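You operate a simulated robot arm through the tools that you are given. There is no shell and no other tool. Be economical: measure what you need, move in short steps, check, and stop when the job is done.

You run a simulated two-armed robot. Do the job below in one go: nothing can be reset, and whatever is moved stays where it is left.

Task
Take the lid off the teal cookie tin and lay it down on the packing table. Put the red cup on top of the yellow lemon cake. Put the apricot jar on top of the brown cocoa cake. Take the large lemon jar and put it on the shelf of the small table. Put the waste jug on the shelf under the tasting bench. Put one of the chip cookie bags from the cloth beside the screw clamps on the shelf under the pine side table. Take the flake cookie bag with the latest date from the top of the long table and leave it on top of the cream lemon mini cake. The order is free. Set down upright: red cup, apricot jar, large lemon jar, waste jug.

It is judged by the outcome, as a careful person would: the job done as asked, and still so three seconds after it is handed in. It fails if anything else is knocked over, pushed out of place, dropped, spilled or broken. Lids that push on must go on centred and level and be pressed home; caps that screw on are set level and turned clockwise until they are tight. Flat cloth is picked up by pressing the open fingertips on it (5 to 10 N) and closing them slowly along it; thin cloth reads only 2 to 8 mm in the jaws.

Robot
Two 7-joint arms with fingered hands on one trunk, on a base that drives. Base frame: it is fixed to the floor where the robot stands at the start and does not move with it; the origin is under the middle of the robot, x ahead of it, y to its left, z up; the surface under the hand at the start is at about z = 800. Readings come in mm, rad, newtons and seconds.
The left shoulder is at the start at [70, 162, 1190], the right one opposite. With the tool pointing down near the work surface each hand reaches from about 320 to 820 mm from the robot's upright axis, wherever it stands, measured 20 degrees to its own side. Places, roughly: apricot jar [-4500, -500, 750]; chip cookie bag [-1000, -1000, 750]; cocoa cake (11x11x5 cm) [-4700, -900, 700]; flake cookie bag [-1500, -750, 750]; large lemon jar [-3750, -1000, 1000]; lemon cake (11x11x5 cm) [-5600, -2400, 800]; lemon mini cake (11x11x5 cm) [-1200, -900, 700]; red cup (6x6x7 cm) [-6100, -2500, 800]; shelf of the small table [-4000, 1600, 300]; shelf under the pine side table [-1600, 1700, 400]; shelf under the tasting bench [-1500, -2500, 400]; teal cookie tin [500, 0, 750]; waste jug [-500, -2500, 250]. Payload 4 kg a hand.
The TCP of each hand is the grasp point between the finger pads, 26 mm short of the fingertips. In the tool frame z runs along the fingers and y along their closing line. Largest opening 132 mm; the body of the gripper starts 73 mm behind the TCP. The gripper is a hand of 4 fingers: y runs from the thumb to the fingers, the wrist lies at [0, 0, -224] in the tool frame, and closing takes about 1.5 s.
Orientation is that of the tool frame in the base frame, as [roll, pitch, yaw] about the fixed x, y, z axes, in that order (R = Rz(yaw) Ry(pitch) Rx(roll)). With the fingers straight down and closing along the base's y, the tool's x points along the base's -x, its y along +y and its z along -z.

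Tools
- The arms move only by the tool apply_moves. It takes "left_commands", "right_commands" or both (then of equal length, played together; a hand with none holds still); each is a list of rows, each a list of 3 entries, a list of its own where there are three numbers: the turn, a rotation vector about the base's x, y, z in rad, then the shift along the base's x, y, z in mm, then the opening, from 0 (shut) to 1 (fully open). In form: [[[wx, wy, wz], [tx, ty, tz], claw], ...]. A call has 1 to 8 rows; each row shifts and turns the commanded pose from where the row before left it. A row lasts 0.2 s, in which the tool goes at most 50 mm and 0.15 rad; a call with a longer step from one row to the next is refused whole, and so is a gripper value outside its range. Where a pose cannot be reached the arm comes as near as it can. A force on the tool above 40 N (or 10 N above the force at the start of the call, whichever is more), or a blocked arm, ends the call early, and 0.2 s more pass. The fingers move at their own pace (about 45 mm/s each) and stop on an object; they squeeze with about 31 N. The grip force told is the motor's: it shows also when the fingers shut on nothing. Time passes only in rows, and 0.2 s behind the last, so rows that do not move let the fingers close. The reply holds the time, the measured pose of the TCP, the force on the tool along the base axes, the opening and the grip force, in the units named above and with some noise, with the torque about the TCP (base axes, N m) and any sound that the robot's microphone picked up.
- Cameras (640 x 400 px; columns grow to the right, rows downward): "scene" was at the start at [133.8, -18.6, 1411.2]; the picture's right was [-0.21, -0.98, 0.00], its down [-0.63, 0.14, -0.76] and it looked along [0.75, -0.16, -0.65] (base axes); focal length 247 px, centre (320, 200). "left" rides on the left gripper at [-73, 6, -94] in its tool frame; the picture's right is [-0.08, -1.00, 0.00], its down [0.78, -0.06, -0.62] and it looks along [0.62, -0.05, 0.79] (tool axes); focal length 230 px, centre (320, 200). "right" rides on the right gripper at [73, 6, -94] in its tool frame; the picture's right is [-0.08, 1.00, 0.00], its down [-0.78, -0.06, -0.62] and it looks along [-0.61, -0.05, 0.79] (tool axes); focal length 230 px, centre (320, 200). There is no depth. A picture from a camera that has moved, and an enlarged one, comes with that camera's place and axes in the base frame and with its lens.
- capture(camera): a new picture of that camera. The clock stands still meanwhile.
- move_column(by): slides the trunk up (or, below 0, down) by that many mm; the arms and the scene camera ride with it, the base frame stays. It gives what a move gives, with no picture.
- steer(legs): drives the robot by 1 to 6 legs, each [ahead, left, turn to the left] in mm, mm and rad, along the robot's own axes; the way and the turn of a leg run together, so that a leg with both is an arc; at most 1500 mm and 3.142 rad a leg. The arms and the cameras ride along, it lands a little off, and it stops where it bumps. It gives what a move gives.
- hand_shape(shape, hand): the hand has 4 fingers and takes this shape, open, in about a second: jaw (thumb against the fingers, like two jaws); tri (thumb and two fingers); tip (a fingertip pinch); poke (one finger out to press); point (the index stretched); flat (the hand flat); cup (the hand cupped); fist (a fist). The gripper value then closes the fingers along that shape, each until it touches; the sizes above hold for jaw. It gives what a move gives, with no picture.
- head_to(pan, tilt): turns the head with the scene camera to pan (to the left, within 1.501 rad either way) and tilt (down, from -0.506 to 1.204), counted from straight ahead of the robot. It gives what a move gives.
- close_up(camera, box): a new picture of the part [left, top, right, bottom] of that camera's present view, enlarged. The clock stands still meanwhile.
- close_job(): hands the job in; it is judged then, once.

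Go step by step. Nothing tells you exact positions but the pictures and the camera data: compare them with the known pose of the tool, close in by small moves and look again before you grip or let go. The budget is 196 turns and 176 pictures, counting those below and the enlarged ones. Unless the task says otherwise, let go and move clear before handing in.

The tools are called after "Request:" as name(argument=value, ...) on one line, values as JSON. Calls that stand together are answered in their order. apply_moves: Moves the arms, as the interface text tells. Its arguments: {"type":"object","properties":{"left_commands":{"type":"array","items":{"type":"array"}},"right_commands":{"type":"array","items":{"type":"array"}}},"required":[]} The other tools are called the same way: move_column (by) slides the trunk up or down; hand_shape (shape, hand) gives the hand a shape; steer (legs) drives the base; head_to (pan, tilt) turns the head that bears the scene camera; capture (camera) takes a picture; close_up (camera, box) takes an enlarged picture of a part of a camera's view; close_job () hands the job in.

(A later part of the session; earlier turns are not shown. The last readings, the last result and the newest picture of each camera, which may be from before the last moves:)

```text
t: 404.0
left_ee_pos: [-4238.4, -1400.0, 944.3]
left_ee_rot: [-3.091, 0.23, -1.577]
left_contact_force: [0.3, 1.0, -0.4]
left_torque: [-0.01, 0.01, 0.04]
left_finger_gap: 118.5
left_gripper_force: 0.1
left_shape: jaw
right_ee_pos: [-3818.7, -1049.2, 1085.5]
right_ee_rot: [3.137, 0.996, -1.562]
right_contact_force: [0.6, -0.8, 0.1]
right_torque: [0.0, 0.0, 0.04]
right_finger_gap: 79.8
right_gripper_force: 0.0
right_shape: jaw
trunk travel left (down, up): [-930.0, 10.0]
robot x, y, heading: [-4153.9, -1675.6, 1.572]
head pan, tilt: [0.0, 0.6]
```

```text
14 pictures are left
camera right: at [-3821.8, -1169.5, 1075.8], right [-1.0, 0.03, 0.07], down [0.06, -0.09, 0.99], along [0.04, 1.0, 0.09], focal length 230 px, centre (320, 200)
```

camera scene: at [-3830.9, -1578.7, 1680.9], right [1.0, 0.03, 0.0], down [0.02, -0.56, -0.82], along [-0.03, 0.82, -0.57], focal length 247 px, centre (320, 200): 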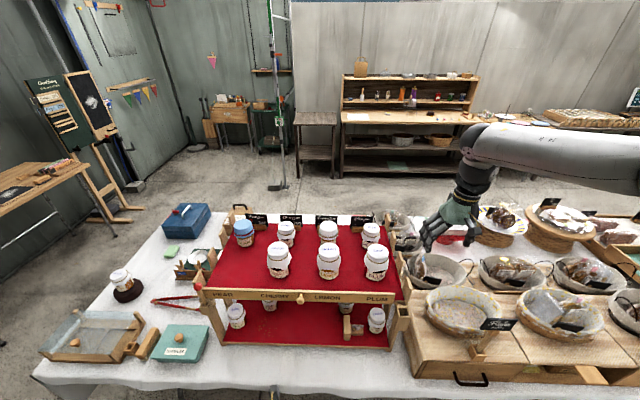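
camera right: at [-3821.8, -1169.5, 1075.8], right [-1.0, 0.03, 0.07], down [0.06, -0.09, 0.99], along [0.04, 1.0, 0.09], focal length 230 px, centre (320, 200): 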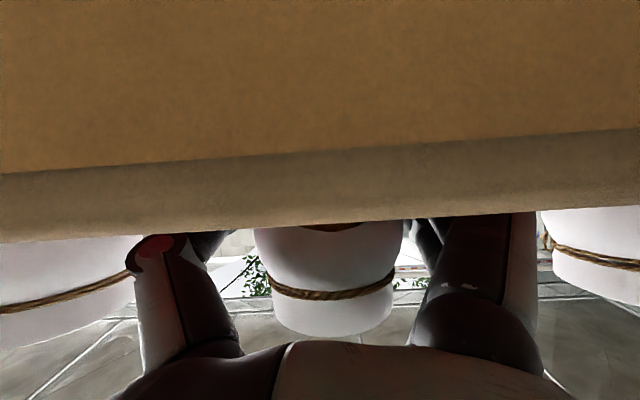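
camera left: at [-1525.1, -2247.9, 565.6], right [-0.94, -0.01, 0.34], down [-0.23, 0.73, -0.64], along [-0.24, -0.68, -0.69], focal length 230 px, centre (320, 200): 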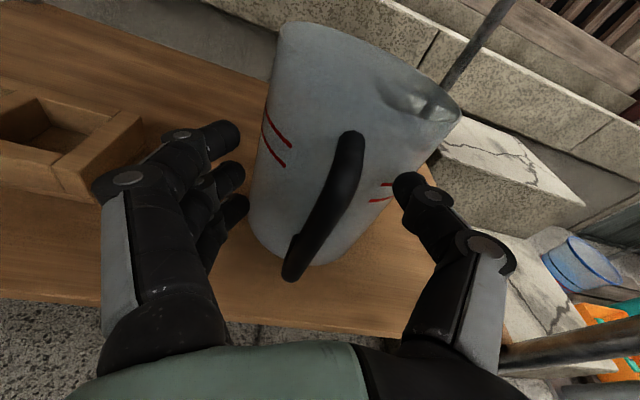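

The jar is centred between thumb and fingers. Closing.

Request:
apply_moves(right_commands=[[[0, 0, 0], [0, 0, 0], 0.5], [[0, 0, 0], [0, 0, 0], 0.3], [[0, 0, 0], [0, 0, 0], 0.1], [[0, 0, 0], [0, 0, 0], 0], [[0, 0, 0], [0, 0, 0], 0], [[0, 0, 0], [0, 0, 0], 0]])

Request:
apply_moves(right_commands=[[[0, 0, 0], [0, 0, 8], 0], [[0, 0, 0], [0, 0, 12], 0], [[0, 0, 0], [0, 0, 20], 0], [[0, 0, 0], [0, 0, 30], 0], [[0, 0, 0], [0, 0, 30], 0]])

Request:
capture(camera="right")

```text
t: 405.4
left_ee_pos: [-4239.2, -1400.7, 943.0]
left_ee_rot: [-3.093, 0.226, -1.576]
left_contact_force: [0.4, 0.1, -0.6]
left_torque: [0.0, -0.03, 0.03]
left_finger_gap: 118.5
left_gripper_force: 0.0
left_shape: jaw
right_ee_pos: [-3819.3, -1049.4, 1086.5]
right_ee_rot: [3.14, 0.994, -1.56]
right_contact_force: [0.2, 1.9, 0.3]
right_torque: [-0.01, 0.02, -0.05]
right_finger_gap: 51.8
right_gripper_force: 31.4
right_shape: jaw
trunk travel left (down, up): [-930.0, 10.0]
robot x, y, heading: [-4161.2, -1680.0, 1.568]
head pan, tilt: [0.0, 0.6]
```

```text
t: 406.6
left_ee_pos: [-4238.1, -1400.3, 943.2]
left_ee_rot: [-3.091, 0.228, -1.576]
left_contact_force: [-0.3, -0.2, -0.2]
left_torque: [-0.02, 0.0, -0.02]
left_finger_gap: 118.4
left_gripper_force: 0.1
left_shape: jaw
right_ee_pos: [-3819.9, -1051.4, 1187.6]
right_ee_rot: [3.138, 0.992, -1.561]
right_contact_force: [-0.4, 0.3, -4.8]
right_torque: [0.02, 0.02, -0.03]
right_finger_gap: 51.7
right_gripper_force: 31.6
right_shape: jaw
trunk travel left (down, up): [-930.0, 10.0]
robot x, y, heading: [-4155.5, -1679.6, 1.561]
head pan, tilt: [0.0, 0.6]
```

```text
13 pictures are left
camera right: at [-3822.8, -1170.9, 1177.8], right [-1.0, 0.03, 0.07], down [0.06, -0.09, 0.99], along [0.03, 1.0, 0.09], focal length 230 px, centre (320, 200)
```

right: 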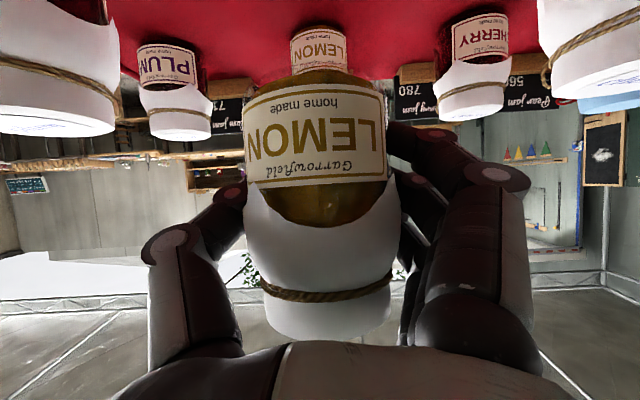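

The lemon jar is lifted upright. I pull it back clear of the rack and carry it round the west end of the table to the other side.

Request:
apply_moves(right_commands=[[[0, 0, 0], [0, -25, 5], 0], [[0, 0, 0], [0, -35, 0], 0], [[0, 0, 0], [0, -35, 0], 0], [[0, 0, 0], [0, -35, 0], 0]])

Request:
steer(legs=[[0, 1170, 0], [1500, 0, 0], [500, 0, 0], [0, -1200, 0]])

Request:
head_to(pan=0.0, tilt=0.5)

Request:
capture(camera="scene")

```text
t: 407.6
left_ee_pos: [-4238.4, -1399.6, 944.1]
left_ee_rot: [-3.09, 0.228, -1.576]
left_contact_force: [-0.8, 0.4, 0.1]
left_torque: [0.03, -0.01, 0.01]
left_finger_gap: 118.6
left_gripper_force: 0.0
left_shape: jaw
right_ee_pos: [-3822.2, -1183.0, 1193.6]
right_ee_rot: [3.14, 0.994, -1.558]
right_contact_force: [-0.9, -0.8, -3.8]
right_torque: [0.03, -0.02, 0.01]
right_finger_gap: 50.9
right_gripper_force: 30.8
right_shape: jaw
trunk travel left (down, up): [-930.0, 10.0]
robot x, y, heading: [-4159.2, -1675.9, 1.572]
head pan, tilt: [0.0, 0.6]
```

```text
t: 429.0
left_ee_pos: [-4235.9, 627.9, 942.2]
left_ee_rot: [-3.09, 0.226, -1.547]
left_contact_force: [-1.3, 0.0, -0.6]
left_torque: [0.03, 0.03, -0.01]
left_finger_gap: 118.5
left_gripper_force: 0.0
left_shape: jaw
right_ee_pos: [-3824.1, 859.0, 1191.8]
right_ee_rot: [3.141, 0.993, -1.532]
right_contact_force: [-0.3, 0.4, -4.3]
right_torque: [0.03, -0.01, -0.01]
right_finger_gap: 50.6
right_gripper_force: 31.0
right_shape: jaw
trunk travel left (down, up): [-930.0, 10.0]
robot x, y, heading: [-4146.7, 356.0, 1.599]
head pan, tilt: [0.0, 0.6]
```

```text
t: 429.6
left_ee_pos: [-4234.5, 627.1, 943.3]
left_ee_rot: [-3.091, 0.227, -1.546]
left_contact_force: [0.0, 0.4, 0.3]
left_torque: [-0.02, 0.0, -0.02]
left_finger_gap: 118.5
left_gripper_force: 0.0
left_shape: jaw
right_ee_pos: [-3824.9, 858.2, 1192.1]
right_ee_rot: [3.139, 0.994, -1.531]
right_contact_force: [0.3, -0.4, -4.5]
right_torque: [0.01, 0.01, -0.03]
right_finger_gap: 50.7
right_gripper_force: 30.5
right_shape: jaw
trunk travel left (down, up): [-930.0, 10.0]
robot x, y, heading: [-4147.0, 352.7, 1.594]
head pan, tilt: [0.0, 0.499]
```

```text
12 pictures are left
camera scene: at [-4148.3, 494.1, 1690.0], right [1.0, 0.03, 0.0], down [0.01, -0.48, -0.88], along [-0.02, 0.88, -0.48], focal length 247 px, centre (320, 200)
```

scene: 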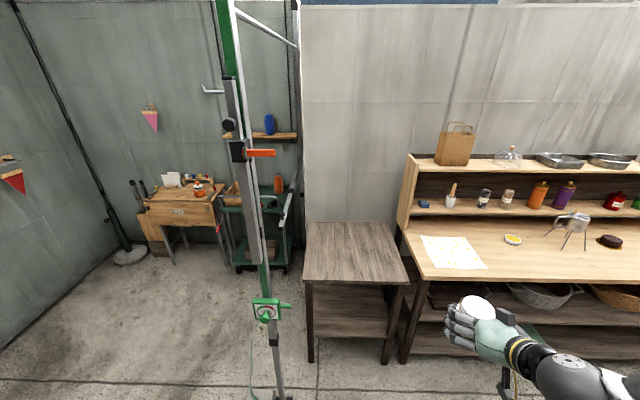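

Small table: shelf z≈295, front y≈1400, x from -4220 to -3730; a pole stands at [-4404, 1200]. I lower the trunk, and move to in front of its right part.

Request:
move_column(by=-400)

Request:
move_column(by=-360)

Request:
steer(legs=[[0, -100, -0.025], [350, 0, 0]])

Request:
apply_moves(right_commands=[[[0, 0, 0], [-30, 5, 0], 0], [[0, 0, 0], [-30, 5, 0], 0], [[0, 0, 0], [-30, 5, 0], 0], [[0, 0, 0], [-30, 5, 0], 0]])

Request:
capture(camera="scene")

```text
t: 433.5
left_ee_pos: [-4235.0, 627.1, 543.7]
left_ee_rot: [-3.091, 0.226, -1.548]
left_contact_force: [-0.8, 1.0, 0.1]
left_torque: [-0.03, -0.02, -0.01]
left_finger_gap: 118.3
left_gripper_force: 0.2
left_shape: jaw
right_ee_pos: [-3824.4, 857.7, 791.8]
right_ee_rot: [3.136, 0.993, -1.532]
right_contact_force: [0.2, 0.5, -4.8]
right_torque: [0.05, -0.01, 0.01]
right_finger_gap: 50.6
right_gripper_force: 30.7
right_shape: jaw
trunk travel left (down, up): [-530.0, 410.0]
robot x, y, heading: [-4142.4, 355.5, 1.598]
head pan, tilt: [0.0, 0.499]
```

```text
t: 435.9
left_ee_pos: [-4233.6, 629.9, 270.6]
left_ee_rot: [-3.084, 0.241, -1.539]
left_contact_force: [0.7, 0.4, 11.1]
left_torque: [0.02, -1.01, 0.0]
left_finger_gap: 118.7
left_gripper_force: 0.0
left_shape: jaw
right_ee_pos: [-3824.1, 857.0, 513.7]
right_ee_rot: [3.141, 0.994, -1.53]
right_contact_force: [0.6, -0.1, -5.0]
right_torque: [0.02, -0.02, -0.01]
right_finger_gap: 50.9
right_gripper_force: 31.2
right_shape: jaw
trunk travel left (down, up): [-254.0, 686.0]
robot x, y, heading: [-4145.6, 352.0, 1.6]
head pan, tilt: [0.0, 0.499]
stopped: the force on the tool passed its limit at 58 N (the readings are from after the stop); the commanded pose is now the measured one
```

```text
t: 438.9
left_ee_pos: [-4126.0, 985.4, 270.7]
left_ee_rot: [-3.086, 0.24, -1.564]
left_contact_force: [-3.8, -2.4, 20.9]
left_torque: [-0.03, -1.74, -0.16]
left_finger_gap: 119.1
left_gripper_force: 0.0
left_shape: jaw
right_ee_pos: [-3712.1, 1202.0, 514.9]
right_ee_rot: [3.139, 0.994, -1.555]
right_contact_force: [-0.8, -0.2, -4.4]
right_torque: [0.05, 0.03, 0.03]
right_finger_gap: 50.9
right_gripper_force: 31.5
right_shape: jaw
trunk travel left (down, up): [-254.0, 686.0]
robot x, y, heading: [-4047.1, 703.6, 1.57]
head pan, tilt: [0.0, 0.499]
```

```text
t: 439.9
left_ee_pos: [-4125.7, 985.5, 269.9]
left_ee_rot: [-3.085, 0.242, -1.564]
left_contact_force: [0.5, 0.2, 12.0]
left_torque: [-0.02, -1.06, -0.01]
left_finger_gap: 118.9
left_gripper_force: 0.1
left_shape: jaw
right_ee_pos: [-3829.9, 1220.6, 515.3]
right_ee_rot: [3.14, 0.995, -1.556]
right_contact_force: [0.9, 0.0, -3.7]
right_torque: [0.06, 0.0, -0.03]
right_finger_gap: 50.5
right_gripper_force: 30.7
right_shape: jaw
trunk travel left (down, up): [-254.0, 686.0]
robot x, y, heading: [-4043.0, 707.4, 1.568]
head pan, tilt: [0.0, 0.499]
```

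```text
11 pictures are left
camera scene: at [-4043.7, 845.3, 1013.5], right [1.0, 0.0, 0.0], down [0.0, -0.48, -0.88], along [0.0, 0.88, -0.48], focal length 247 px, centre (320, 200)
```

scene: 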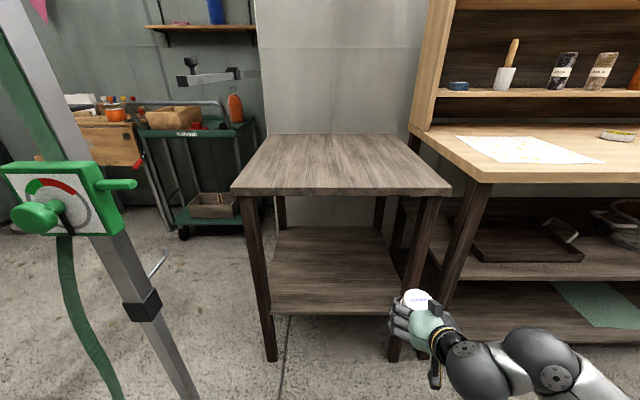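

Shelf interior spans x -4187…-3780, front y≈1385, z≈295. I line the jar up at x≈-3900, z such that its bottom is ~35 mm above the shelf, then drive in partway.

Request:
apply_moves(right_commands=[[[0, 0, 0], [-12, 0, -20], 0], [[0, 0, 0], [-12, 0, -20], 0], [[0, 0, 0], [-12, 0, -20], 0], [[0, 0, 0], [-12, 0, -20], 0], [[0, 0, 0], [-12, 0, -20], 0], [[0, 0, 0], [-10, 0, -20], 0], [[0, 0, 0], [0, 0, 0], 0]])

Request:
steer(legs=[[110, 0, 0]])

Request:
capture(camera="scene")

```text
t: 441.5
left_ee_pos: [-4126.3, 984.7, 270.4]
left_ee_rot: [-3.087, 0.241, -1.564]
left_contact_force: [-0.8, 1.3, 16.6]
left_torque: [0.04, -1.33, 0.07]
left_finger_gap: 119.0
left_gripper_force: 0.1
left_shape: jaw
right_ee_pos: [-3893.4, 1223.3, 427.2]
right_ee_rot: [3.138, 0.995, -1.556]
right_contact_force: [0.8, -0.4, -4.4]
right_torque: [0.03, 0.01, -0.01]
right_finger_gap: 49.4
right_gripper_force: 31.1
right_shape: jaw
right hand out of reach, approached as far as the arm can: row 1, 2, 3, 4
trunk travel left (down, up): [-254.0, 686.0]
robot x, y, heading: [-4045.2, 703.0, 1.574]
head pan, tilt: [0.0, 0.499]
```

```text
t: 442.7
left_ee_pos: [-4127.1, 1094.4, 270.1]
left_ee_rot: [-3.087, 0.242, -1.565]
left_contact_force: [-1.3, -0.5, 15.7]
left_torque: [-0.02, -1.34, -0.12]
left_finger_gap: 119.1
left_gripper_force: 0.2
left_shape: jaw
right_ee_pos: [-3895.3, 1332.1, 426.5]
right_ee_rot: [3.14, 0.993, -1.554]
right_contact_force: [0.1, -0.4, -4.7]
right_torque: [0.02, -0.01, 0.03]
right_finger_gap: 49.5
right_gripper_force: 31.0
right_shape: jaw
trunk travel left (down, up): [-254.0, 686.0]
robot x, y, heading: [-4042.6, 817.4, 1.577]
head pan, tilt: [0.0, 0.499]
```

```text
10 pictures are left
camera scene: at [-4043.7, 954.8, 1013.3], right [1.0, 0.0, 0.0], down [0.0, -0.48, -0.88], along [0.0, 0.88, -0.48], focal length 247 px, centre (320, 200)
```

scene: 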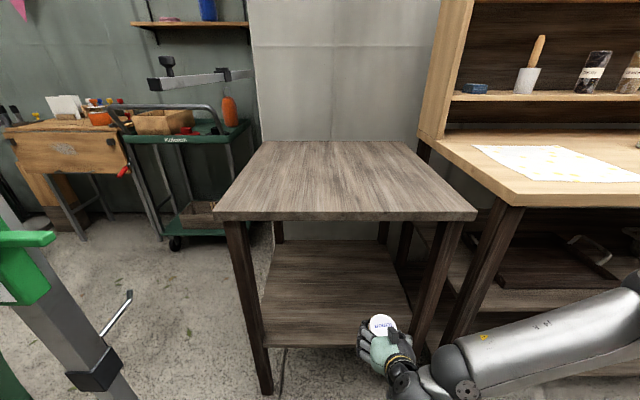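

Refined: shelf z≈313, front y≈1369. I drive 60 mm further and extend the arm 70 mm so the jar is over the shelf.

Request:
steer(legs=[[60, 0, 0]])

Request:
apply_moves(right_commands=[[[0, 0, 0], [0, 20, 0], 0], [[0, 0, 0], [0, 25, 0], 0], [[0, 0, 0], [0, 25, 0], 0], [[0, 0, 0], [0, 0, 0], 0]])

Request:
capture(camera="right")

```text
t: 443.7
left_ee_pos: [-4126.0, 1154.6, 270.7]
left_ee_rot: [-3.086, 0.241, -1.566]
left_contact_force: [0.5, -1.5, 14.4]
left_torque: [-0.03, -1.21, -0.1]
left_finger_gap: 119.4
left_gripper_force: 0.1
left_shape: jaw
right_ee_pos: [-3895.7, 1393.7, 427.6]
right_ee_rot: [3.141, 0.994, -1.557]
right_contact_force: [0.0, 0.5, -3.7]
right_torque: [0.01, -0.03, 0.01]
right_finger_gap: 49.7
right_gripper_force: 30.9
right_shape: jaw
trunk travel left (down, up): [-254.0, 686.0]
robot x, y, heading: [-4042.8, 875.7, 1.57]
head pan, tilt: [0.0, 0.499]
```

```text
t: 444.7
left_ee_pos: [-4125.2, 1156.2, 271.2]
left_ee_rot: [-3.085, 0.242, -1.565]
left_contact_force: [0.9, -4.3, 12.5]
left_torque: [-0.06, -1.09, -0.34]
left_finger_gap: 119.4
left_gripper_force: 0.0
left_shape: jaw
right_ee_pos: [-3893.5, 1462.5, 427.9]
right_ee_rot: [3.141, 0.992, -1.558]
right_contact_force: [0.1, -0.4, -5.1]
right_torque: [0.05, 0.01, 0.01]
right_finger_gap: 49.6
right_gripper_force: 31.4
right_shape: jaw
trunk travel left (down, up): [-254.0, 686.0]
robot x, y, heading: [-4043.7, 878.8, 1.572]
head pan, tilt: [0.0, 0.499]
```

```text
9 pictures are left
camera right: at [-3895.3, 1342.6, 417.8], right [-1.0, 0.03, 0.07], down [0.06, -0.09, 0.99], along [0.03, 1.0, 0.08], focal length 230 px, centre (320, 200)
```

right: 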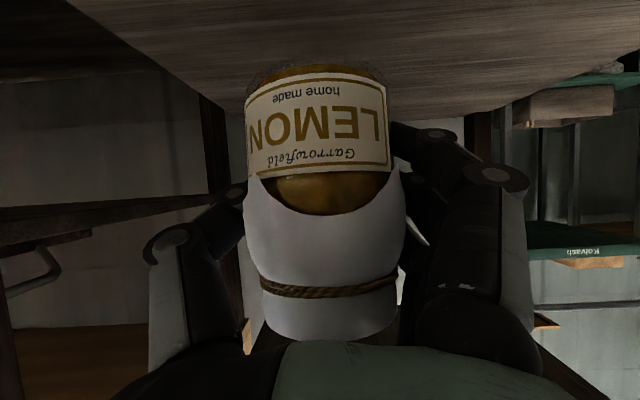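

Jar is inside, over the shelf. I lower with the arm until contact.

Request:
apply_moves(right_commands=[[[0, 0, 0], [0, 2, -8], 0], [[0, 0, 0], [0, 2, -8], 0], [[0, 0, 0], [0, 2, -8], 0], [[0, 0, 0], [0, 2, -7], 0], [[0, 0, 0], [0, 0, -6], 0], [[0, 0, 0], [0, 0, -5], 0], [[0, 0, 0], [0, 0, -4], 0], [[0, 0, 0], [0, 0, -4], 0]])

```text
t: 446.5
left_ee_pos: [-4126.0, 1155.6, 270.9]
left_ee_rot: [-3.087, 0.24, -1.566]
left_contact_force: [0.4, -3.2, 12.9]
left_torque: [-0.03, -1.09, -0.2]
left_finger_gap: 119.1
left_gripper_force: 0.0
left_shape: jaw
right_ee_pos: [-3894.4, 1470.3, 376.2]
right_ee_rot: [3.14, 0.991, -1.556]
right_contact_force: [-0.1, 0.2, -3.8]
right_torque: [0.03, -0.01, 0.02]
right_finger_gap: 49.5
right_gripper_force: 30.1
right_shape: jaw
trunk travel left (down, up): [-254.0, 686.0]
robot x, y, heading: [-4043.9, 874.8, 1.574]
head pan, tilt: [0.0, 0.499]
```

Request:
apply_moves(right_commands=[[[0, 0, 0], [0, 0, -4], 0], [[0, 0, 0], [0, 0, -4], 0], [[0, 0, 0], [0, 0, -4], 0], [[0, 0, 0], [0, 0, -3], 0], [[0, 0, 0], [0, 0, -3], 0], [[0, 0, 0], [0, 0, -3], 0], [[0, 0, 0], [0, 0, -3], 0], [[0, 0, 0], [0, 0, -3], 0]])

```text
t: 448.3
left_ee_pos: [-4125.9, 1155.5, 270.6]
left_ee_rot: [-3.084, 0.24, -1.566]
left_contact_force: [3.1, 1.2, 8.2]
left_torque: [0.03, -0.72, 0.07]
left_finger_gap: 119.5
left_gripper_force: 0.1
left_shape: jaw
right_ee_pos: [-3894.5, 1472.1, 352.7]
right_ee_rot: [3.133, 0.997, -1.563]
right_contact_force: [-0.2, 3.0, 5.2]
right_torque: [-0.18, 0.01, 0.0]
right_finger_gap: 49.2
right_gripper_force: 30.5
right_shape: jaw
trunk travel left (down, up): [-254.0, 686.0]
robot x, y, heading: [-4047.3, 874.4, 1.571]
head pan, tilt: [0.0, 0.499]
```

Contact. I press 2 mm more, open slowly, then retreat along the fingers' direction.

Request:
apply_moves(right_commands=[[[0, 0, 0], [0, 0, -2], 0], [[0, 0, 0], [0, 0, 0], 0.42], [[0, 0, 0], [0, 0, 0], 0.48], [[0, 0, 0], [0, 0, 0], 0.55], [[0, 0, 0], [0, 0, 0], 0.7], [[0, 0, 0], [0, 0, 0], 0.8], [[0, 0, 0], [0, 0, 0], 0.85]])

Request:
apply_moves(right_commands=[[[0, 0, 0], [0, -20, 6], 0.85], [[0, 0, 0], [0, -30, 10], 0.85], [[0, 0, 0], [0, -35, 10], 0.85], [[0, 0, 0], [0, -35, 10], 0.85]])

Request:
steer(legs=[[-250, 0, 0]])

Request:
capture(camera="scene")

```text
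t: 449.9
left_ee_pos: [-4125.6, 1155.4, 270.6]
left_ee_rot: [-3.084, 0.241, -1.564]
left_contact_force: [-0.9, -3.0, 14.0]
left_torque: [-0.06, -1.12, -0.25]
left_finger_gap: 119.2
left_gripper_force: 0.0
left_shape: jaw
right_ee_pos: [-3894.6, 1471.6, 349.5]
right_ee_rot: [3.14, 0.993, -1.556]
right_contact_force: [-0.4, -0.6, -0.5]
right_torque: [0.0, -0.02, -0.03]
right_finger_gap: 112.0
right_gripper_force: 0.1
right_shape: jaw
trunk travel left (down, up): [-254.0, 686.0]
robot x, y, heading: [-4044.2, 876.0, 1.57]
head pan, tilt: [0.0, 0.499]
```

```text
t: 450.9
left_ee_pos: [-4124.8, 1155.2, 270.5]
left_ee_rot: [-3.086, 0.241, -1.566]
left_contact_force: [0.0, -1.4, 11.5]
left_torque: [0.0, -0.95, -0.1]
left_finger_gap: 119.1
left_gripper_force: 0.1
left_shape: jaw
right_ee_pos: [-3896.0, 1347.9, 385.5]
right_ee_rot: [3.139, 0.996, -1.56]
right_contact_force: [-0.6, 0.5, -0.9]
right_torque: [0.01, 0.01, 0.02]
right_finger_gap: 112.3
right_gripper_force: 0.1
right_shape: jaw
trunk travel left (down, up): [-254.0, 686.0]
robot x, y, heading: [-4042.2, 873.9, 1.569]
head pan, tilt: [0.0, 0.499]
```

```text
t: 452.7
left_ee_pos: [-4124.5, 904.6, 272.1]
left_ee_rot: [-3.085, 0.24, -1.57]
left_contact_force: [-0.9, -3.5, 12.8]
left_torque: [-0.07, -1.15, -0.25]
left_finger_gap: 119.2
left_gripper_force: 0.1
left_shape: jaw
right_ee_pos: [-3894.8, 1096.7, 383.5]
right_ee_rot: [3.139, 0.994, -1.561]
right_contact_force: [0.4, -0.9, -0.1]
right_torque: [-0.05, 0.01, 0.01]
right_finger_gap: 112.1
right_gripper_force: 0.1
right_shape: jaw
trunk travel left (down, up): [-254.0, 686.0]
robot x, y, heading: [-4048.0, 624.7, 1.572]
head pan, tilt: [0.0, 0.499]
```

```text
8 pictures are left
camera scene: at [-4043.5, 763.6, 1013.5], right [1.0, 0.0, 0.0], down [0.0, -0.48, -0.88], along [0.0, 0.88, -0.48], focal length 247 px, centre (320, 200)
```

scene: 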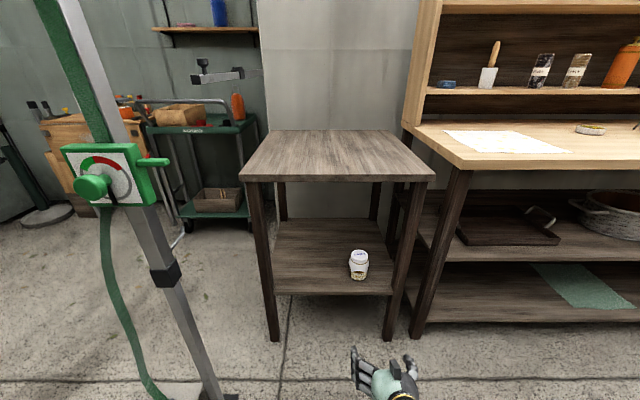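

The lemon jar stands upright on the small-table shelf. Last item: the FLAKE 12 OCT bag. I raise the trunk, straighten the right hand and drive back along the +y side.

Request:
move_column(by=400)

Request:
apply_moves(right_commands=[[[-0.14, 0, 0], [15, 10, 20], 0.7], [[-0.14, 0, 0], [15, 10, 20], 0.7], [[-0.14, 0, 0], [15, 10, 20], 0.7], [[-0.14, 0, 0], [15, 10, 20], 0.7], [[-0.14, 0, 0], [15, 10, 20], 0.7], [[-0.14, 0, 0], [15, 10, 20], 0.7], [[-0.14, 0, 0], [15, 10, 20], 0.7], [[0, 0, 0], [15, 10, 20], 0.7]])

Request:
move_column(by=150)

Request:
steer(legs=[[-250, 0, 0], [0, 0, -1.57], [1500, 0, 0], [1420, 0, 0], [0, 0, -1.57]])

```text
t: 456.6
left_ee_pos: [-4125.2, 905.0, 671.0]
left_ee_rot: [-3.085, 0.242, -1.57]
left_contact_force: [-0.7, 0.0, -0.5]
left_torque: [0.03, 0.01, -0.02]
left_finger_gap: 118.8
left_gripper_force: 0.1
left_shape: jaw
right_ee_pos: [-3893.6, 1097.9, 784.5]
right_ee_rot: [3.141, 0.994, -1.561]
right_contact_force: [0.1, -0.5, -0.5]
right_torque: [0.02, 0.01, -0.01]
right_finger_gap: 112.2
right_gripper_force: 0.0
right_shape: jaw
trunk travel left (down, up): [-654.0, 286.0]
robot x, y, heading: [-4044.8, 623.6, 1.57]
head pan, tilt: [0.0, 0.499]
```

```text
t: 458.4
left_ee_pos: [-4125.2, 903.7, 671.1]
left_ee_rot: [-3.087, 0.241, -1.569]
left_contact_force: [0.1, 0.5, 0.3]
left_torque: [0.0, -0.02, 0.0]
left_finger_gap: 118.5
left_gripper_force: 0.1
left_shape: jaw
right_ee_pos: [-3820.4, 1130.4, 853.5]
right_ee_rot: [3.134, 0.339, -1.565]
right_contact_force: [-0.2, 1.2, -0.4]
right_torque: [0.0, -0.01, -0.03]
right_finger_gap: 92.7
right_gripper_force: 0.2
right_shape: jaw
right hand out of reach, approached as far as the arm can: row 5, 6, 7, 8
trunk travel left (down, up): [-654.0, 286.0]
robot x, y, heading: [-4041.9, 622.5, 1.566]
head pan, tilt: [0.0, 0.499]
```

```text
t: 460.1
left_ee_pos: [-4124.8, 904.4, 820.4]
left_ee_rot: [-3.084, 0.241, -1.569]
left_contact_force: [0.5, 0.2, 0.4]
left_torque: [0.03, 0.01, 0.01]
left_finger_gap: 119.0
left_gripper_force: 0.0
left_shape: jaw
right_ee_pos: [-3821.1, 1129.8, 1002.9]
right_ee_rot: [3.131, 0.341, -1.564]
right_contact_force: [0.2, 1.0, -0.7]
right_torque: [-0.01, 0.02, -0.02]
right_finger_gap: 92.7
right_gripper_force: 0.0
right_shape: jaw
trunk travel left (down, up): [-804.0, 136.0]
robot x, y, heading: [-4042.4, 622.5, 1.568]
head pan, tilt: [0.0, 0.499]
```

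```text
t: 483.3
left_ee_pos: [-1053.9, 99.1, 820.3]
left_ee_rot: [-3.086, 0.242, 1.582]
left_contact_force: [0.8, -0.8, -0.3]
left_torque: [0.0, -0.01, -0.02]
left_finger_gap: 118.7
left_gripper_force: 0.0
left_shape: jaw
right_ee_pos: [-1354.9, -130.4, 1002.7]
right_ee_rot: [3.132, 0.341, 1.586]
right_contact_force: [0.2, 0.6, -0.2]
right_torque: [0.02, 0.02, -0.01]
right_finger_gap: 92.7
right_gripper_force: 0.0
right_shape: jaw
trunk travel left (down, up): [-804.0, 136.0]
robot x, y, heading: [-1136.4, 380.9, -1.56]
head pan, tilt: [0.0, 0.499]
```

I'm on the +y side facing the table. I straighten the right hand, move it outward, and turn it a quarter so it closes across the bag's thickness.

Request:
apply_moves(right_commands=[[[0, 0, 0], [-30, -10, 0], 0.8], [[0, 0, 0], [-30, -15, 0], 0.8], [[0.14, 0, 0], [-30, -20, 0], 0.8], [[0.14, 0, 0], [-30, -20, 0], 0.8], [[0.06, 0, 0], [0, -15, 0], 0.8], [[0, 0, -0.14], [0, 0, 0], 0.8], [[0, 0, -0.14], [0, 0, 0], 0.8], [[0, 0, -0.14], [0, 0, 0], 0.8]])

Request:
apply_moves(right_commands=[[[0, 0, -0.145], [0, 0, 0], 0.8], [[0, 0, -0.145], [0, 0, 0], 0.8], [[0, 0, -0.145], [0, 0, 0], 0.8], [[0, 0, -0.145], [0, 0, 0], 0.8], [[0, 0, -0.145], [0, 0, 0], 0.8], [[0, 0, -0.145], [0, 0, 0], 0.8], [[0, 0, -0.145], [0, 0, 0], 0.8], [[0, 0, -0.135], [0, 0, 0], 0.8]])

Request:
steer(legs=[[310, 0, 0]])

Request:
capture(camera="right")

```text
t: 485.1
left_ee_pos: [-1053.2, 99.2, 820.0]
left_ee_rot: [-3.085, 0.241, 1.581]
left_contact_force: [0.1, 1.0, -0.9]
left_torque: [-0.01, -0.02, 0.01]
left_finger_gap: 118.6
left_gripper_force: 0.0
left_shape: jaw
right_ee_pos: [-1393.3, -136.1, 891.1]
right_ee_rot: [3.128, 0.002, 1.165]
right_contact_force: [-0.5, 0.5, -0.1]
right_torque: [0.0, 0.01, -0.03]
right_finger_gap: 105.4
right_gripper_force: 0.0
right_shape: jaw
right hand out of reach, approached as far as the arm can: row 3, 4, 5
trunk travel left (down, up): [-804.0, 136.0]
robot x, y, heading: [-1138.3, 380.3, -1.562]
head pan, tilt: [0.0, 0.499]
```

```text
t: 486.9
left_ee_pos: [-1053.3, 99.6, 820.7]
left_ee_rot: [-3.086, 0.242, 1.583]
left_contact_force: [0.2, -0.5, 0.1]
left_torque: [-0.05, -0.02, 0.04]
left_finger_gap: 119.0
left_gripper_force: 0.1
left_shape: jaw
right_ee_pos: [-1395.2, -136.2, 891.0]
right_ee_rot: [3.127, 0.0, 0.013]
right_contact_force: [0.4, -0.5, -0.1]
right_torque: [-0.01, 0.0, 0.0]
right_finger_gap: 105.5
right_gripper_force: 0.1
right_shape: jaw
trunk travel left (down, up): [-804.0, 136.0]
robot x, y, heading: [-1133.7, 379.8, -1.565]
head pan, tilt: [0.0, 0.499]
```

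```text
t: 489.0
left_ee_pos: [-1055.2, -216.2, 820.9]
left_ee_rot: [-3.087, 0.241, 1.574]
left_contact_force: [-0.7, -0.5, -0.7]
left_torque: [0.0, -0.02, 0.04]
left_finger_gap: 118.7
left_gripper_force: 0.1
left_shape: jaw
right_ee_pos: [-1396.8, -447.5, 892.3]
right_ee_rot: [3.128, 0.0, 0.009]
right_contact_force: [0.8, -0.8, -0.5]
right_torque: [0.0, 0.01, -0.01]
right_finger_gap: 105.4
right_gripper_force: 0.0
right_shape: jaw
trunk travel left (down, up): [-804.0, 136.0]
robot x, y, heading: [-1133.7, 65.9, -1.574]
head pan, tilt: [0.0, 0.499]
```

```text
7 pictures are left
camera right: at [-1322.7, -452.0, 986.4], right [-0.07, -1.0, 0.01], down [-0.79, 0.06, 0.62], along [-0.62, 0.03, -0.79], focal length 230 px, centre (320, 200)
```

right: 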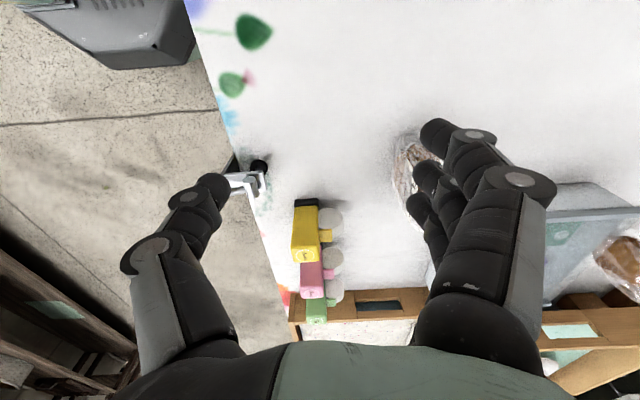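

Bag C at about [-1470, -550]. I move the base to bring the hand over it and lower partway to check.

Request:
steer(legs=[[101, -75, 0]])

Request:
move_column(by=-55)

Request:
capture(camera="right")

```text
t: 490.2
left_ee_pos: [-1127.3, -312.8, 821.4]
left_ee_rot: [-3.085, 0.24, 1.578]
left_contact_force: [-0.6, 0.5, 0.7]
left_torque: [0.01, 0.0, -0.01]
left_finger_gap: 118.7
left_gripper_force: 0.0
left_shape: jaw
right_ee_pos: [-1470.4, -545.7, 893.6]
right_ee_rot: [3.127, -0.002, 0.01]
right_contact_force: [0.7, 0.2, 0.6]
right_torque: [0.01, 0.06, 0.01]
right_finger_gap: 105.5
right_gripper_force: 0.1
right_shape: jaw
trunk travel left (down, up): [-804.0, 136.0]
robot x, y, heading: [-1212.1, -34.0, -1.565]
head pan, tilt: [0.0, 0.499]
```

```text
t: 491.2
left_ee_pos: [-1128.2, -312.9, 766.4]
left_ee_rot: [-3.084, 0.242, 1.579]
left_contact_force: [-0.8, 0.4, 0.2]
left_torque: [0.04, -0.01, 0.0]
left_finger_gap: 118.9
left_gripper_force: 0.0
left_shape: jaw
right_ee_pos: [-1470.7, -546.8, 837.6]
right_ee_rot: [3.131, 0.0, 0.01]
right_contact_force: [0.2, 0.5, 0.1]
right_torque: [-0.01, -0.05, 0.0]
right_finger_gap: 105.8
right_gripper_force: 0.1
right_shape: jaw
trunk travel left (down, up): [-749.0, 191.0]
robot x, y, heading: [-1213.4, -31.0, -1.568]
head pan, tilt: [0.0, 0.499]
```

```text
6 pictures are left
camera right: at [-1396.2, -550.8, 931.5], right [-0.07, -1.0, 0.01], down [-0.79, 0.06, 0.62], along [-0.62, 0.03, -0.79], focal length 230 px, centre (320, 200)
```

right: 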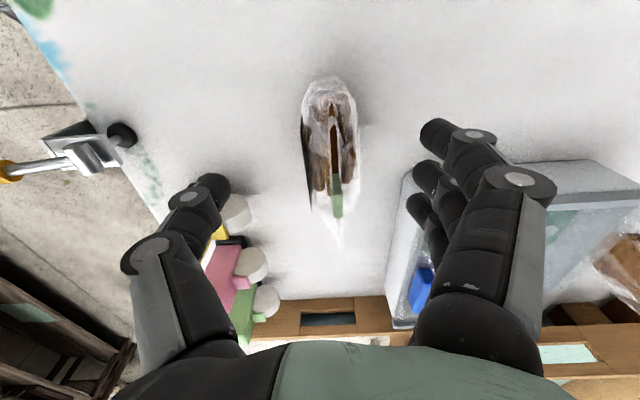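

Well aligned; I trim 10 mm, lower to z≈766 and close.

Request:
apply_moves(right_commands=[[[0, 0, 0], [-8, -9, 0], 0.75], [[0, 0, 0], [0, 0, 0], 0.75]])

Request:
move_column(by=-70)

Request:
apply_moves(right_commands=[[[0, 0, 0], [0, 0, 0], 0.5], [[0, 0, 0], [0, 0, 0], 0.3], [[0, 0, 0], [0, 0, 0], 0.1], [[0, 0, 0], [0, 0, 0], 0], [[0, 0, 0], [0, 0, 0], 0], [[0, 0, 0], [0, 0, 0], 0], [[0, 0, 0], [0, 0, 0], 0]])

```text
t: 491.8
left_ee_pos: [-1129.5, -313.0, 765.2]
left_ee_rot: [-3.087, 0.241, 1.577]
left_contact_force: [0.0, -0.4, 0.0]
left_torque: [-0.02, 0.04, 0.01]
left_finger_gap: 119.1
left_gripper_force: 0.0
left_shape: jaw
right_ee_pos: [-1479.6, -557.1, 838.7]
right_ee_rot: [3.128, 0.0, 0.011]
right_contact_force: [-0.4, 1.5, 0.3]
right_torque: [-0.03, 0.01, 0.01]
right_finger_gap: 99.2
right_gripper_force: 0.1
right_shape: jaw
trunk travel left (down, up): [-749.0, 191.0]
robot x, y, heading: [-1210.3, -33.7, -1.569]
head pan, tilt: [0.0, 0.499]
```

```text
t: 492.4
left_ee_pos: [-1134.6, -313.4, 740.7]
left_ee_rot: [-3.079, 0.252, 1.575]
left_contact_force: [-4.3, 6.9, 18.6]
left_torque: [-0.41, -1.39, 0.47]
left_finger_gap: 118.6
left_gripper_force: 0.2
left_shape: jaw
right_ee_pos: [-1480.7, -554.7, 808.2]
right_ee_rot: [3.126, -0.001, 0.011]
right_contact_force: [-0.2, 0.1, -0.5]
right_torque: [-0.03, 0.01, -0.01]
right_finger_gap: 99.3
right_gripper_force: 0.1
right_shape: jaw
trunk travel left (down, up): [-718.0, 222.0]
robot x, y, heading: [-1212.4, -32.9, -1.571]
head pan, tilt: [0.0, 0.499]
stopped: the force on the tool passed its limit at 59 N (the readings are from after the stop); the commanded pose is now the measured one
```

```text
t: 494.0
left_ee_pos: [-1132.6, -313.5, 739.7]
left_ee_rot: [-3.082, 0.251, 1.576]
left_contact_force: [-6.5, 4.3, 26.6]
left_torque: [-0.68, -1.96, 0.13]
left_finger_gap: 118.6
left_gripper_force: 0.1
left_shape: jaw
right_ee_pos: [-1480.1, -553.7, 808.1]
right_ee_rot: [3.125, -0.003, 0.011]
right_contact_force: [-0.1, 0.0, 0.5]
right_torque: [0.0, 0.03, 0.0]
right_finger_gap: 29.3
right_gripper_force: 12.0
right_shape: jaw
trunk travel left (down, up): [-718.0, 222.0]
robot x, y, heading: [-1208.2, -32.6, -1.571]
head pan, tilt: [0.0, 0.499]
```

The left hand touched something at the table edge (probably a clamp handle). I open the right hand, raise the trunk at once, and look before continuing; the right arm can go down by itself.

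Request:
apply_moves(right_commands=[[[0, 0, 0], [0, 0, 0], 0.4], [[0, 0, 0], [0, 0, 0], 0.6], [[0, 0, 0], [0, 0, 0], 0.75], [[0, 0, 0], [0, 0, 0], 0.75]])

Request:
move_column(by=60)

Request:
capture(camera="left")

```text
t: 495.0
left_ee_pos: [-1132.9, -312.0, 740.6]
left_ee_rot: [-3.08, 0.252, 1.574]
left_contact_force: [-8.0, 2.7, 29.6]
left_torque: [-0.8, -2.1, -0.04]
left_finger_gap: 118.2
left_gripper_force: 0.0
left_shape: jaw
right_ee_pos: [-1480.3, -554.5, 808.4]
right_ee_rot: [3.126, -0.002, 0.011]
right_contact_force: [-0.6, 0.5, 0.2]
right_torque: [-0.04, 0.04, 0.0]
right_finger_gap: 98.4
right_gripper_force: 0.0
right_shape: jaw
trunk travel left (down, up): [-718.0, 222.0]
robot x, y, heading: [-1209.8, -32.3, -1.571]
head pan, tilt: [0.0, 0.499]
```

```text
t: 496.0
left_ee_pos: [-1131.4, -315.0, 798.9]
left_ee_rot: [-3.079, 0.248, 1.575]
left_contact_force: [-0.7, -0.1, -0.3]
left_torque: [-0.03, -0.01, 0.02]
left_finger_gap: 118.5
left_gripper_force: 0.2
left_shape: jaw
right_ee_pos: [-1477.7, -556.2, 866.9]
right_ee_rot: [3.128, 0.001, 0.011]
right_contact_force: [-0.4, -0.3, -0.4]
right_torque: [0.05, 0.0, -0.02]
right_finger_gap: 98.7
right_gripper_force: 0.1
right_shape: jaw
trunk travel left (down, up): [-778.0, 162.0]
robot x, y, heading: [-1210.8, -32.2, -1.57]
head pan, tilt: [0.0, 0.499]
```

```text
5 pictures are left
camera left: at [-1121.6, -361.0, 906.6], right [-0.99, -0.06, 0.08], down [-0.03, 0.91, 0.41], along [-0.1, 0.4, -0.91], focal length 230 px, centre (320, 200)
```

left: 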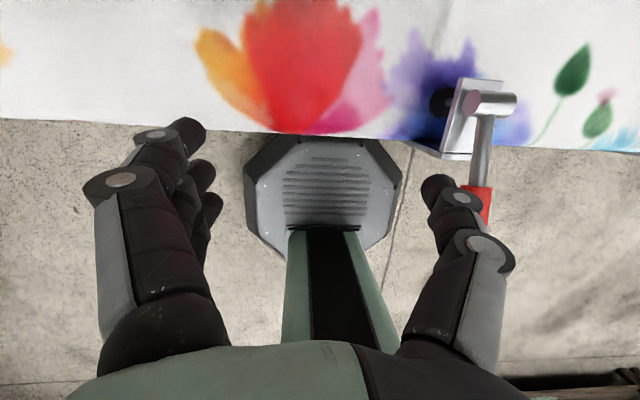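

The left thumb had pressed on the clamp's red handle; the clamp looks unmoved. I keep the trunk here and lower only the right arm onto the bag.

Request:
apply_moves(right_commands=[[[0, 0, 0], [0, 0, -25], 0.75], [[0, 0, 0], [0, 0, -25], 0.75], [[0, 0, 0], [0, 0, -25], 0.75], [[0, 0, 0], [0, 0, -15], 0.75], [[0, 0, 0], [0, 0, -8], 0.75], [[0, 0, 0], [0, 0, 0], 0.75]])

```text
t: 497.4
left_ee_pos: [-1131.3, -314.9, 798.1]
left_ee_rot: [-3.078, 0.248, 1.575]
left_contact_force: [0.0, -0.3, 0.4]
left_torque: [0.0, 0.03, 0.01]
left_finger_gap: 118.7
left_gripper_force: 0.1
left_shape: jaw
right_ee_pos: [-1478.7, -555.7, 770.5]
right_ee_rot: [3.127, 0.0, 0.01]
right_contact_force: [-0.1, 1.0, 0.3]
right_torque: [0.02, -0.01, -0.02]
right_finger_gap: 98.5
right_gripper_force: 0.2
right_shape: jaw
trunk travel left (down, up): [-778.0, 162.0]
robot x, y, heading: [-1207.9, -37.1, -1.569]
head pan, tilt: [0.0, 0.499]
```

Request:
apply_moves(right_commands=[[[0, 0, 0], [0, 0, -4], 0.5], [[0, 0, 0], [0, 0, 0], 0.3], [[0, 0, 0], [0, 0, 0], 0.1], [[0, 0, 0], [0, 0, 0], 0], [[0, 0, 0], [0, 0, 0], 0], [[0, 0, 0], [0, 0, 0], 0], [[0, 0, 0], [0, 0, 0], 0]])

Request:
apply_moves(right_commands=[[[0, 0, 0], [0, 0, 10], 0], [[0, 0, 0], [0, 0, 20], 0], [[0, 0, 0], [0, 0, 30], 0], [[0, 0, 0], [0, 0, 40], 0], [[0, 0, 0], [0, 0, 20], 0]])

Request:
capture(camera="right")

```text
t: 499.0
left_ee_pos: [-1132.0, -315.2, 798.4]
left_ee_rot: [-3.079, 0.248, 1.577]
left_contact_force: [0.3, -1.1, -0.2]
left_torque: [0.02, 0.02, 0.0]
left_finger_gap: 118.9
left_gripper_force: 0.0
left_shape: jaw
right_ee_pos: [-1479.9, -555.2, 764.4]
right_ee_rot: [3.126, -0.001, 0.01]
right_contact_force: [0.5, 0.5, 0.1]
right_torque: [0.03, 0.01, -0.03]
right_finger_gap: 29.5
right_gripper_force: 12.1
right_shape: jaw
trunk travel left (down, up): [-778.0, 162.0]
robot x, y, heading: [-1211.0, -31.3, -1.568]
head pan, tilt: [0.0, 0.499]
```

```text
t: 500.2
left_ee_pos: [-1131.2, -315.1, 799.1]
left_ee_rot: [-3.077, 0.247, 1.576]
left_contact_force: [0.0, -0.4, -0.1]
left_torque: [0.0, 0.0, 0.01]
left_finger_gap: 118.8
left_gripper_force: 0.1
left_shape: jaw
right_ee_pos: [-1479.7, -555.7, 875.9]
right_ee_rot: [3.127, -0.001, 0.011]
right_contact_force: [0.1, 0.5, -1.2]
right_torque: [-0.04, -0.02, 0.02]
right_finger_gap: 29.6
right_gripper_force: 12.2
right_shape: jaw
right hand out of reach, approached as far as the arm can: row 5
trunk travel left (down, up): [-778.0, 162.0]
robot x, y, heading: [-1211.5, -28.3, -1.566]
head pan, tilt: [0.0, 0.499]
```

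```text
4 pictures are left
camera right: at [-1404.7, -559.5, 969.0], right [-0.07, -1.0, 0.01], down [-0.79, 0.06, 0.62], along [-0.62, 0.03, -0.79], focal length 230 px, centre (320, 200)
```

right: 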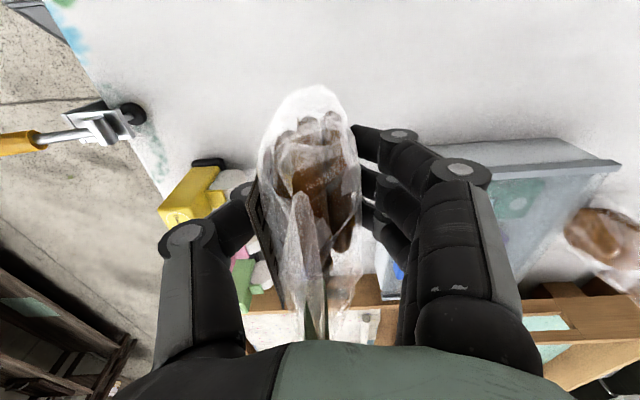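

The bag is in hand. Cake estimates from several views average [-1178, -854]. I raise up, slide the base left then forward, and extend the arm over the cake.

Request:
move_column(by=100)

Request:
steer(legs=[[0, 372, 0], [170, 0, 0]])

Request:
apply_moves(right_commands=[[[0, 0, 0], [-15, -20, 25], 0], [[0, 0, 0], [-15, -20, 25], 0], [[0, 0, 0], [-15, -20, 20], 0], [[0, 0, 0], [-15, -20, 10], 0], [[0, 0, 0], [-10, -20, 0], 0], [[0, 0, 0], [0, -15, 0], 0]])

```text
t: 501.5
left_ee_pos: [-1131.5, -315.6, 899.3]
left_ee_rot: [-3.079, 0.247, 1.575]
left_contact_force: [0.1, -0.5, 0.5]
left_torque: [-0.01, 0.01, 0.01]
left_finger_gap: 118.8
left_gripper_force: 0.0
left_shape: jaw
right_ee_pos: [-1479.3, -554.6, 975.5]
right_ee_rot: [3.128, -0.001, 0.011]
right_contact_force: [-0.5, 0.7, -0.6]
right_torque: [0.0, -0.03, 0.02]
right_finger_gap: 29.5
right_gripper_force: 12.0
right_shape: jaw
trunk travel left (down, up): [-878.0, 62.0]
robot x, y, heading: [-1207.3, -25.8, -1.571]
head pan, tilt: [0.0, 0.499]
```

```text
t: 504.9
left_ee_pos: [-766.9, -483.2, 899.6]
left_ee_rot: [-3.078, 0.249, 1.565]
left_contact_force: [-0.3, -0.1, 0.5]
left_torque: [-0.02, 0.01, 0.01]
left_finger_gap: 118.9
left_gripper_force: 0.0
left_shape: jaw
right_ee_pos: [-1116.0, -719.8, 976.6]
right_ee_rot: [3.123, -0.001, 0.002]
right_contact_force: [0.3, 0.0, -2.0]
right_torque: [-0.02, 0.01, 0.01]
right_finger_gap: 29.3
right_gripper_force: 11.5
right_shape: jaw
trunk travel left (down, up): [-878.0, 62.0]
robot x, y, heading: [-841.9, -202.3, -1.582]
head pan, tilt: [0.0, 0.499]
```

```text
t: 506.4
left_ee_pos: [-766.0, -485.1, 899.3]
left_ee_rot: [-3.078, 0.248, 1.565]
left_contact_force: [0.1, -0.7, -0.5]
left_torque: [0.02, 0.01, -0.02]
left_finger_gap: 118.7
left_gripper_force: 0.1
left_shape: jaw
right_ee_pos: [-1171.1, -787.9, 989.9]
right_ee_rot: [3.126, -0.001, 0.003]
right_contact_force: [-0.5, -1.0, -0.7]
right_torque: [-0.01, -0.01, 0.02]
right_finger_gap: 29.1
right_gripper_force: 12.1
right_shape: jaw
right hand out of reach, approached as far as the arm can: row 1, 2, 3
trunk travel left (down, up): [-878.0, 62.0]
robot x, y, heading: [-846.6, -200.0, -1.581]
head pan, tilt: [0.0, 0.499]
```

Reached [-1171, -788]; I continue outward and take a look.

Request:
apply_moves(right_commands=[[[0, 0, 0], [-3, -15, 0], 0], [[0, 0, 0], [-3, -15, 0], 0], [[0, 0, 0], [0, -15, 0], 0], [[0, 0, 0], [0, -15, 0], 0], [[0, 0, 0], [0, 0, 0], 0]])

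Request:
capture(camera="right")

```text
t: 507.6
left_ee_pos: [-766.2, -483.5, 898.9]
left_ee_rot: [-3.079, 0.249, 1.566]
left_contact_force: [-0.3, 0.1, -0.4]
left_torque: [-0.02, 0.01, -0.02]
left_finger_gap: 119.1
left_gripper_force: 0.0
left_shape: jaw
right_ee_pos: [-1177.6, -847.0, 988.6]
right_ee_rot: [3.128, 0.0, 0.0]
right_contact_force: [0.2, -0.2, -0.6]
right_torque: [-0.02, 0.02, -0.02]
right_finger_gap: 29.2
right_gripper_force: 11.8
right_shape: jaw
trunk travel left (down, up): [-878.0, 62.0]
robot x, y, heading: [-844.2, -207.2, -1.574]
head pan, tilt: [0.0, 0.499]
```

```text
3 pictures are left
camera right: at [-1103.1, -851.5, 1082.7], right [-0.08, -1.0, 0.02], down [-0.78, 0.07, 0.62], along [-0.62, 0.03, -0.79], focal length 230 px, centre (320, 200)
```

right: 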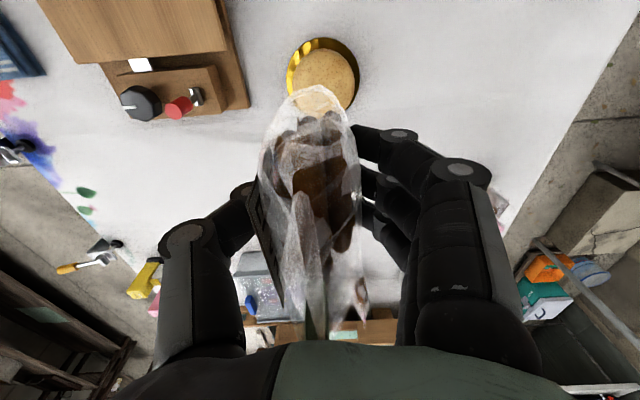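

Cake top centre is [-1171, -857], almost under the bag. I trim 8 mm and lower with the trunk.

Request:
apply_moves(right_commands=[[[0, 0, 0], [5, -8, 0], 0], [[0, 0, 0], [0, 0, 0], 0]])

Request:
move_column(by=-155)

Request:
move_column(by=-8)

Request:
move_column(by=-5)

```text
t: 508.1
left_ee_pos: [-768.0, -484.1, 899.0]
left_ee_rot: [-3.08, 0.248, 1.566]
left_contact_force: [-0.1, 0.2, 0.1]
left_torque: [0.0, 0.01, -0.02]
left_finger_gap: 118.8
left_gripper_force: 0.0
left_shape: jaw
right_ee_pos: [-1174.0, -854.6, 989.8]
right_ee_rot: [3.127, 0.0, -0.001]
right_contact_force: [-1.0, -0.1, -1.7]
right_torque: [0.02, 0.01, 0.01]
right_finger_gap: 29.3
right_gripper_force: 12.3
right_shape: jaw
trunk travel left (down, up): [-878.0, 62.0]
robot x, y, heading: [-843.3, -202.3, -1.577]
head pan, tilt: [0.0, 0.499]
```

```text
t: 509.9
left_ee_pos: [-766.2, -484.8, 743.9]
left_ee_rot: [-3.078, 0.249, 1.567]
left_contact_force: [0.2, 0.0, -0.1]
left_torque: [-0.01, 0.0, 0.01]
left_finger_gap: 118.7
left_gripper_force: 0.1
left_shape: jaw
right_ee_pos: [-1173.4, -854.4, 833.6]
right_ee_rot: [3.126, 0.0, 0.001]
right_contact_force: [0.6, 0.6, -1.0]
right_torque: [0.02, -0.01, 0.01]
right_finger_gap: 29.2
right_gripper_force: 11.6
right_shape: jaw
trunk travel left (down, up): [-723.0, 217.0]
robot x, y, heading: [-845.4, -201.7, -1.583]
head pan, tilt: [0.0, 0.499]
```

```text
t: 510.5
left_ee_pos: [-767.1, -483.3, 735.7]
left_ee_rot: [-3.079, 0.249, 1.566]
left_contact_force: [0.5, -0.1, 0.7]
left_torque: [-0.01, -0.02, -0.02]
left_finger_gap: 118.7
left_gripper_force: 0.0
left_shape: jaw
right_ee_pos: [-1173.4, -856.0, 825.7]
right_ee_rot: [3.126, 0.0, 0.003]
right_contact_force: [-0.8, 0.3, -0.6]
right_torque: [-0.01, 0.0, 0.0]
right_finger_gap: 29.3
right_gripper_force: 11.9
right_shape: jaw
trunk travel left (down, up): [-715.0, 225.0]
robot x, y, heading: [-841.3, -202.8, -1.576]
head pan, tilt: [0.0, 0.499]
```

```text
t: 511.1
left_ee_pos: [-766.8, -484.8, 730.9]
left_ee_rot: [-3.078, 0.247, 1.564]
left_contact_force: [0.3, -0.2, 0.2]
left_torque: [0.01, -0.02, 0.0]
left_finger_gap: 118.7
left_gripper_force: 0.1
left_shape: jaw
right_ee_pos: [-1174.1, -854.1, 819.5]
right_ee_rot: [3.123, 0.0, 0.003]
right_contact_force: [0.4, -0.8, -0.4]
right_torque: [0.0, -0.03, 0.01]
right_finger_gap: 29.4
right_gripper_force: 11.5
right_shape: jaw
trunk travel left (down, up): [-710.0, 230.0]
robot x, y, heading: [-841.3, -199.8, -1.577]
head pan, tilt: [0.0, 0.499]
```

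Request:
move_column(by=-4)

Request:
move_column(by=-4)

Request:
move_column(by=-4)

```text
t: 511.6
left_ee_pos: [-766.6, -483.7, 725.7]
left_ee_rot: [-3.078, 0.249, 1.568]
left_contact_force: [-1.1, 0.9, -0.6]
left_torque: [0.01, 0.02, 0.02]
left_finger_gap: 118.8
left_gripper_force: 0.0
left_shape: jaw
right_ee_pos: [-1173.1, -855.3, 817.1]
right_ee_rot: [3.126, 0.0, 0.002]
right_contact_force: [0.1, -0.5, -1.4]
right_torque: [0.01, -0.01, -0.03]
right_finger_gap: 29.2
right_gripper_force: 11.9
right_shape: jaw
trunk travel left (down, up): [-706.0, 234.0]
robot x, y, heading: [-843.9, -203.8, -1.58]
head pan, tilt: [0.0, 0.499]
```

```text
t: 512.1
left_ee_pos: [-766.3, -484.8, 722.6]
left_ee_rot: [-3.077, 0.248, 1.565]
left_contact_force: [-0.8, -0.2, 0.0]
left_torque: [0.0, 0.07, 0.01]
left_finger_gap: 118.6
left_gripper_force: 0.1
left_shape: jaw
right_ee_pos: [-1174.5, -855.6, 812.8]
right_ee_rot: [3.126, 0.001, 0.001]
right_contact_force: [-0.4, 0.6, -1.7]
right_torque: [-0.03, 0.0, -0.01]
right_finger_gap: 29.2
right_gripper_force: 12.0
right_shape: jaw
trunk travel left (down, up): [-702.0, 238.0]
robot x, y, heading: [-840.0, -198.8, -1.577]
head pan, tilt: [0.0, 0.499]
```

```text
t: 512.6
left_ee_pos: [-765.1, -484.1, 718.5]
left_ee_rot: [-3.08, 0.247, 1.567]
left_contact_force: [-0.1, -0.4, 0.3]
left_torque: [0.04, -0.01, -0.01]
left_finger_gap: 118.5
left_gripper_force: 0.0
left_shape: jaw
right_ee_pos: [-1173.9, -854.9, 809.7]
right_ee_rot: [3.126, 0.002, 0.001]
right_contact_force: [-0.4, 0.1, 0.1]
right_torque: [0.03, 0.02, 0.02]
right_finger_gap: 29.3
right_gripper_force: 12.0
right_shape: jaw
trunk travel left (down, up): [-698.0, 242.0]
robot x, y, heading: [-841.1, -203.0, -1.577]
head pan, tilt: [0.0, 0.499]
```

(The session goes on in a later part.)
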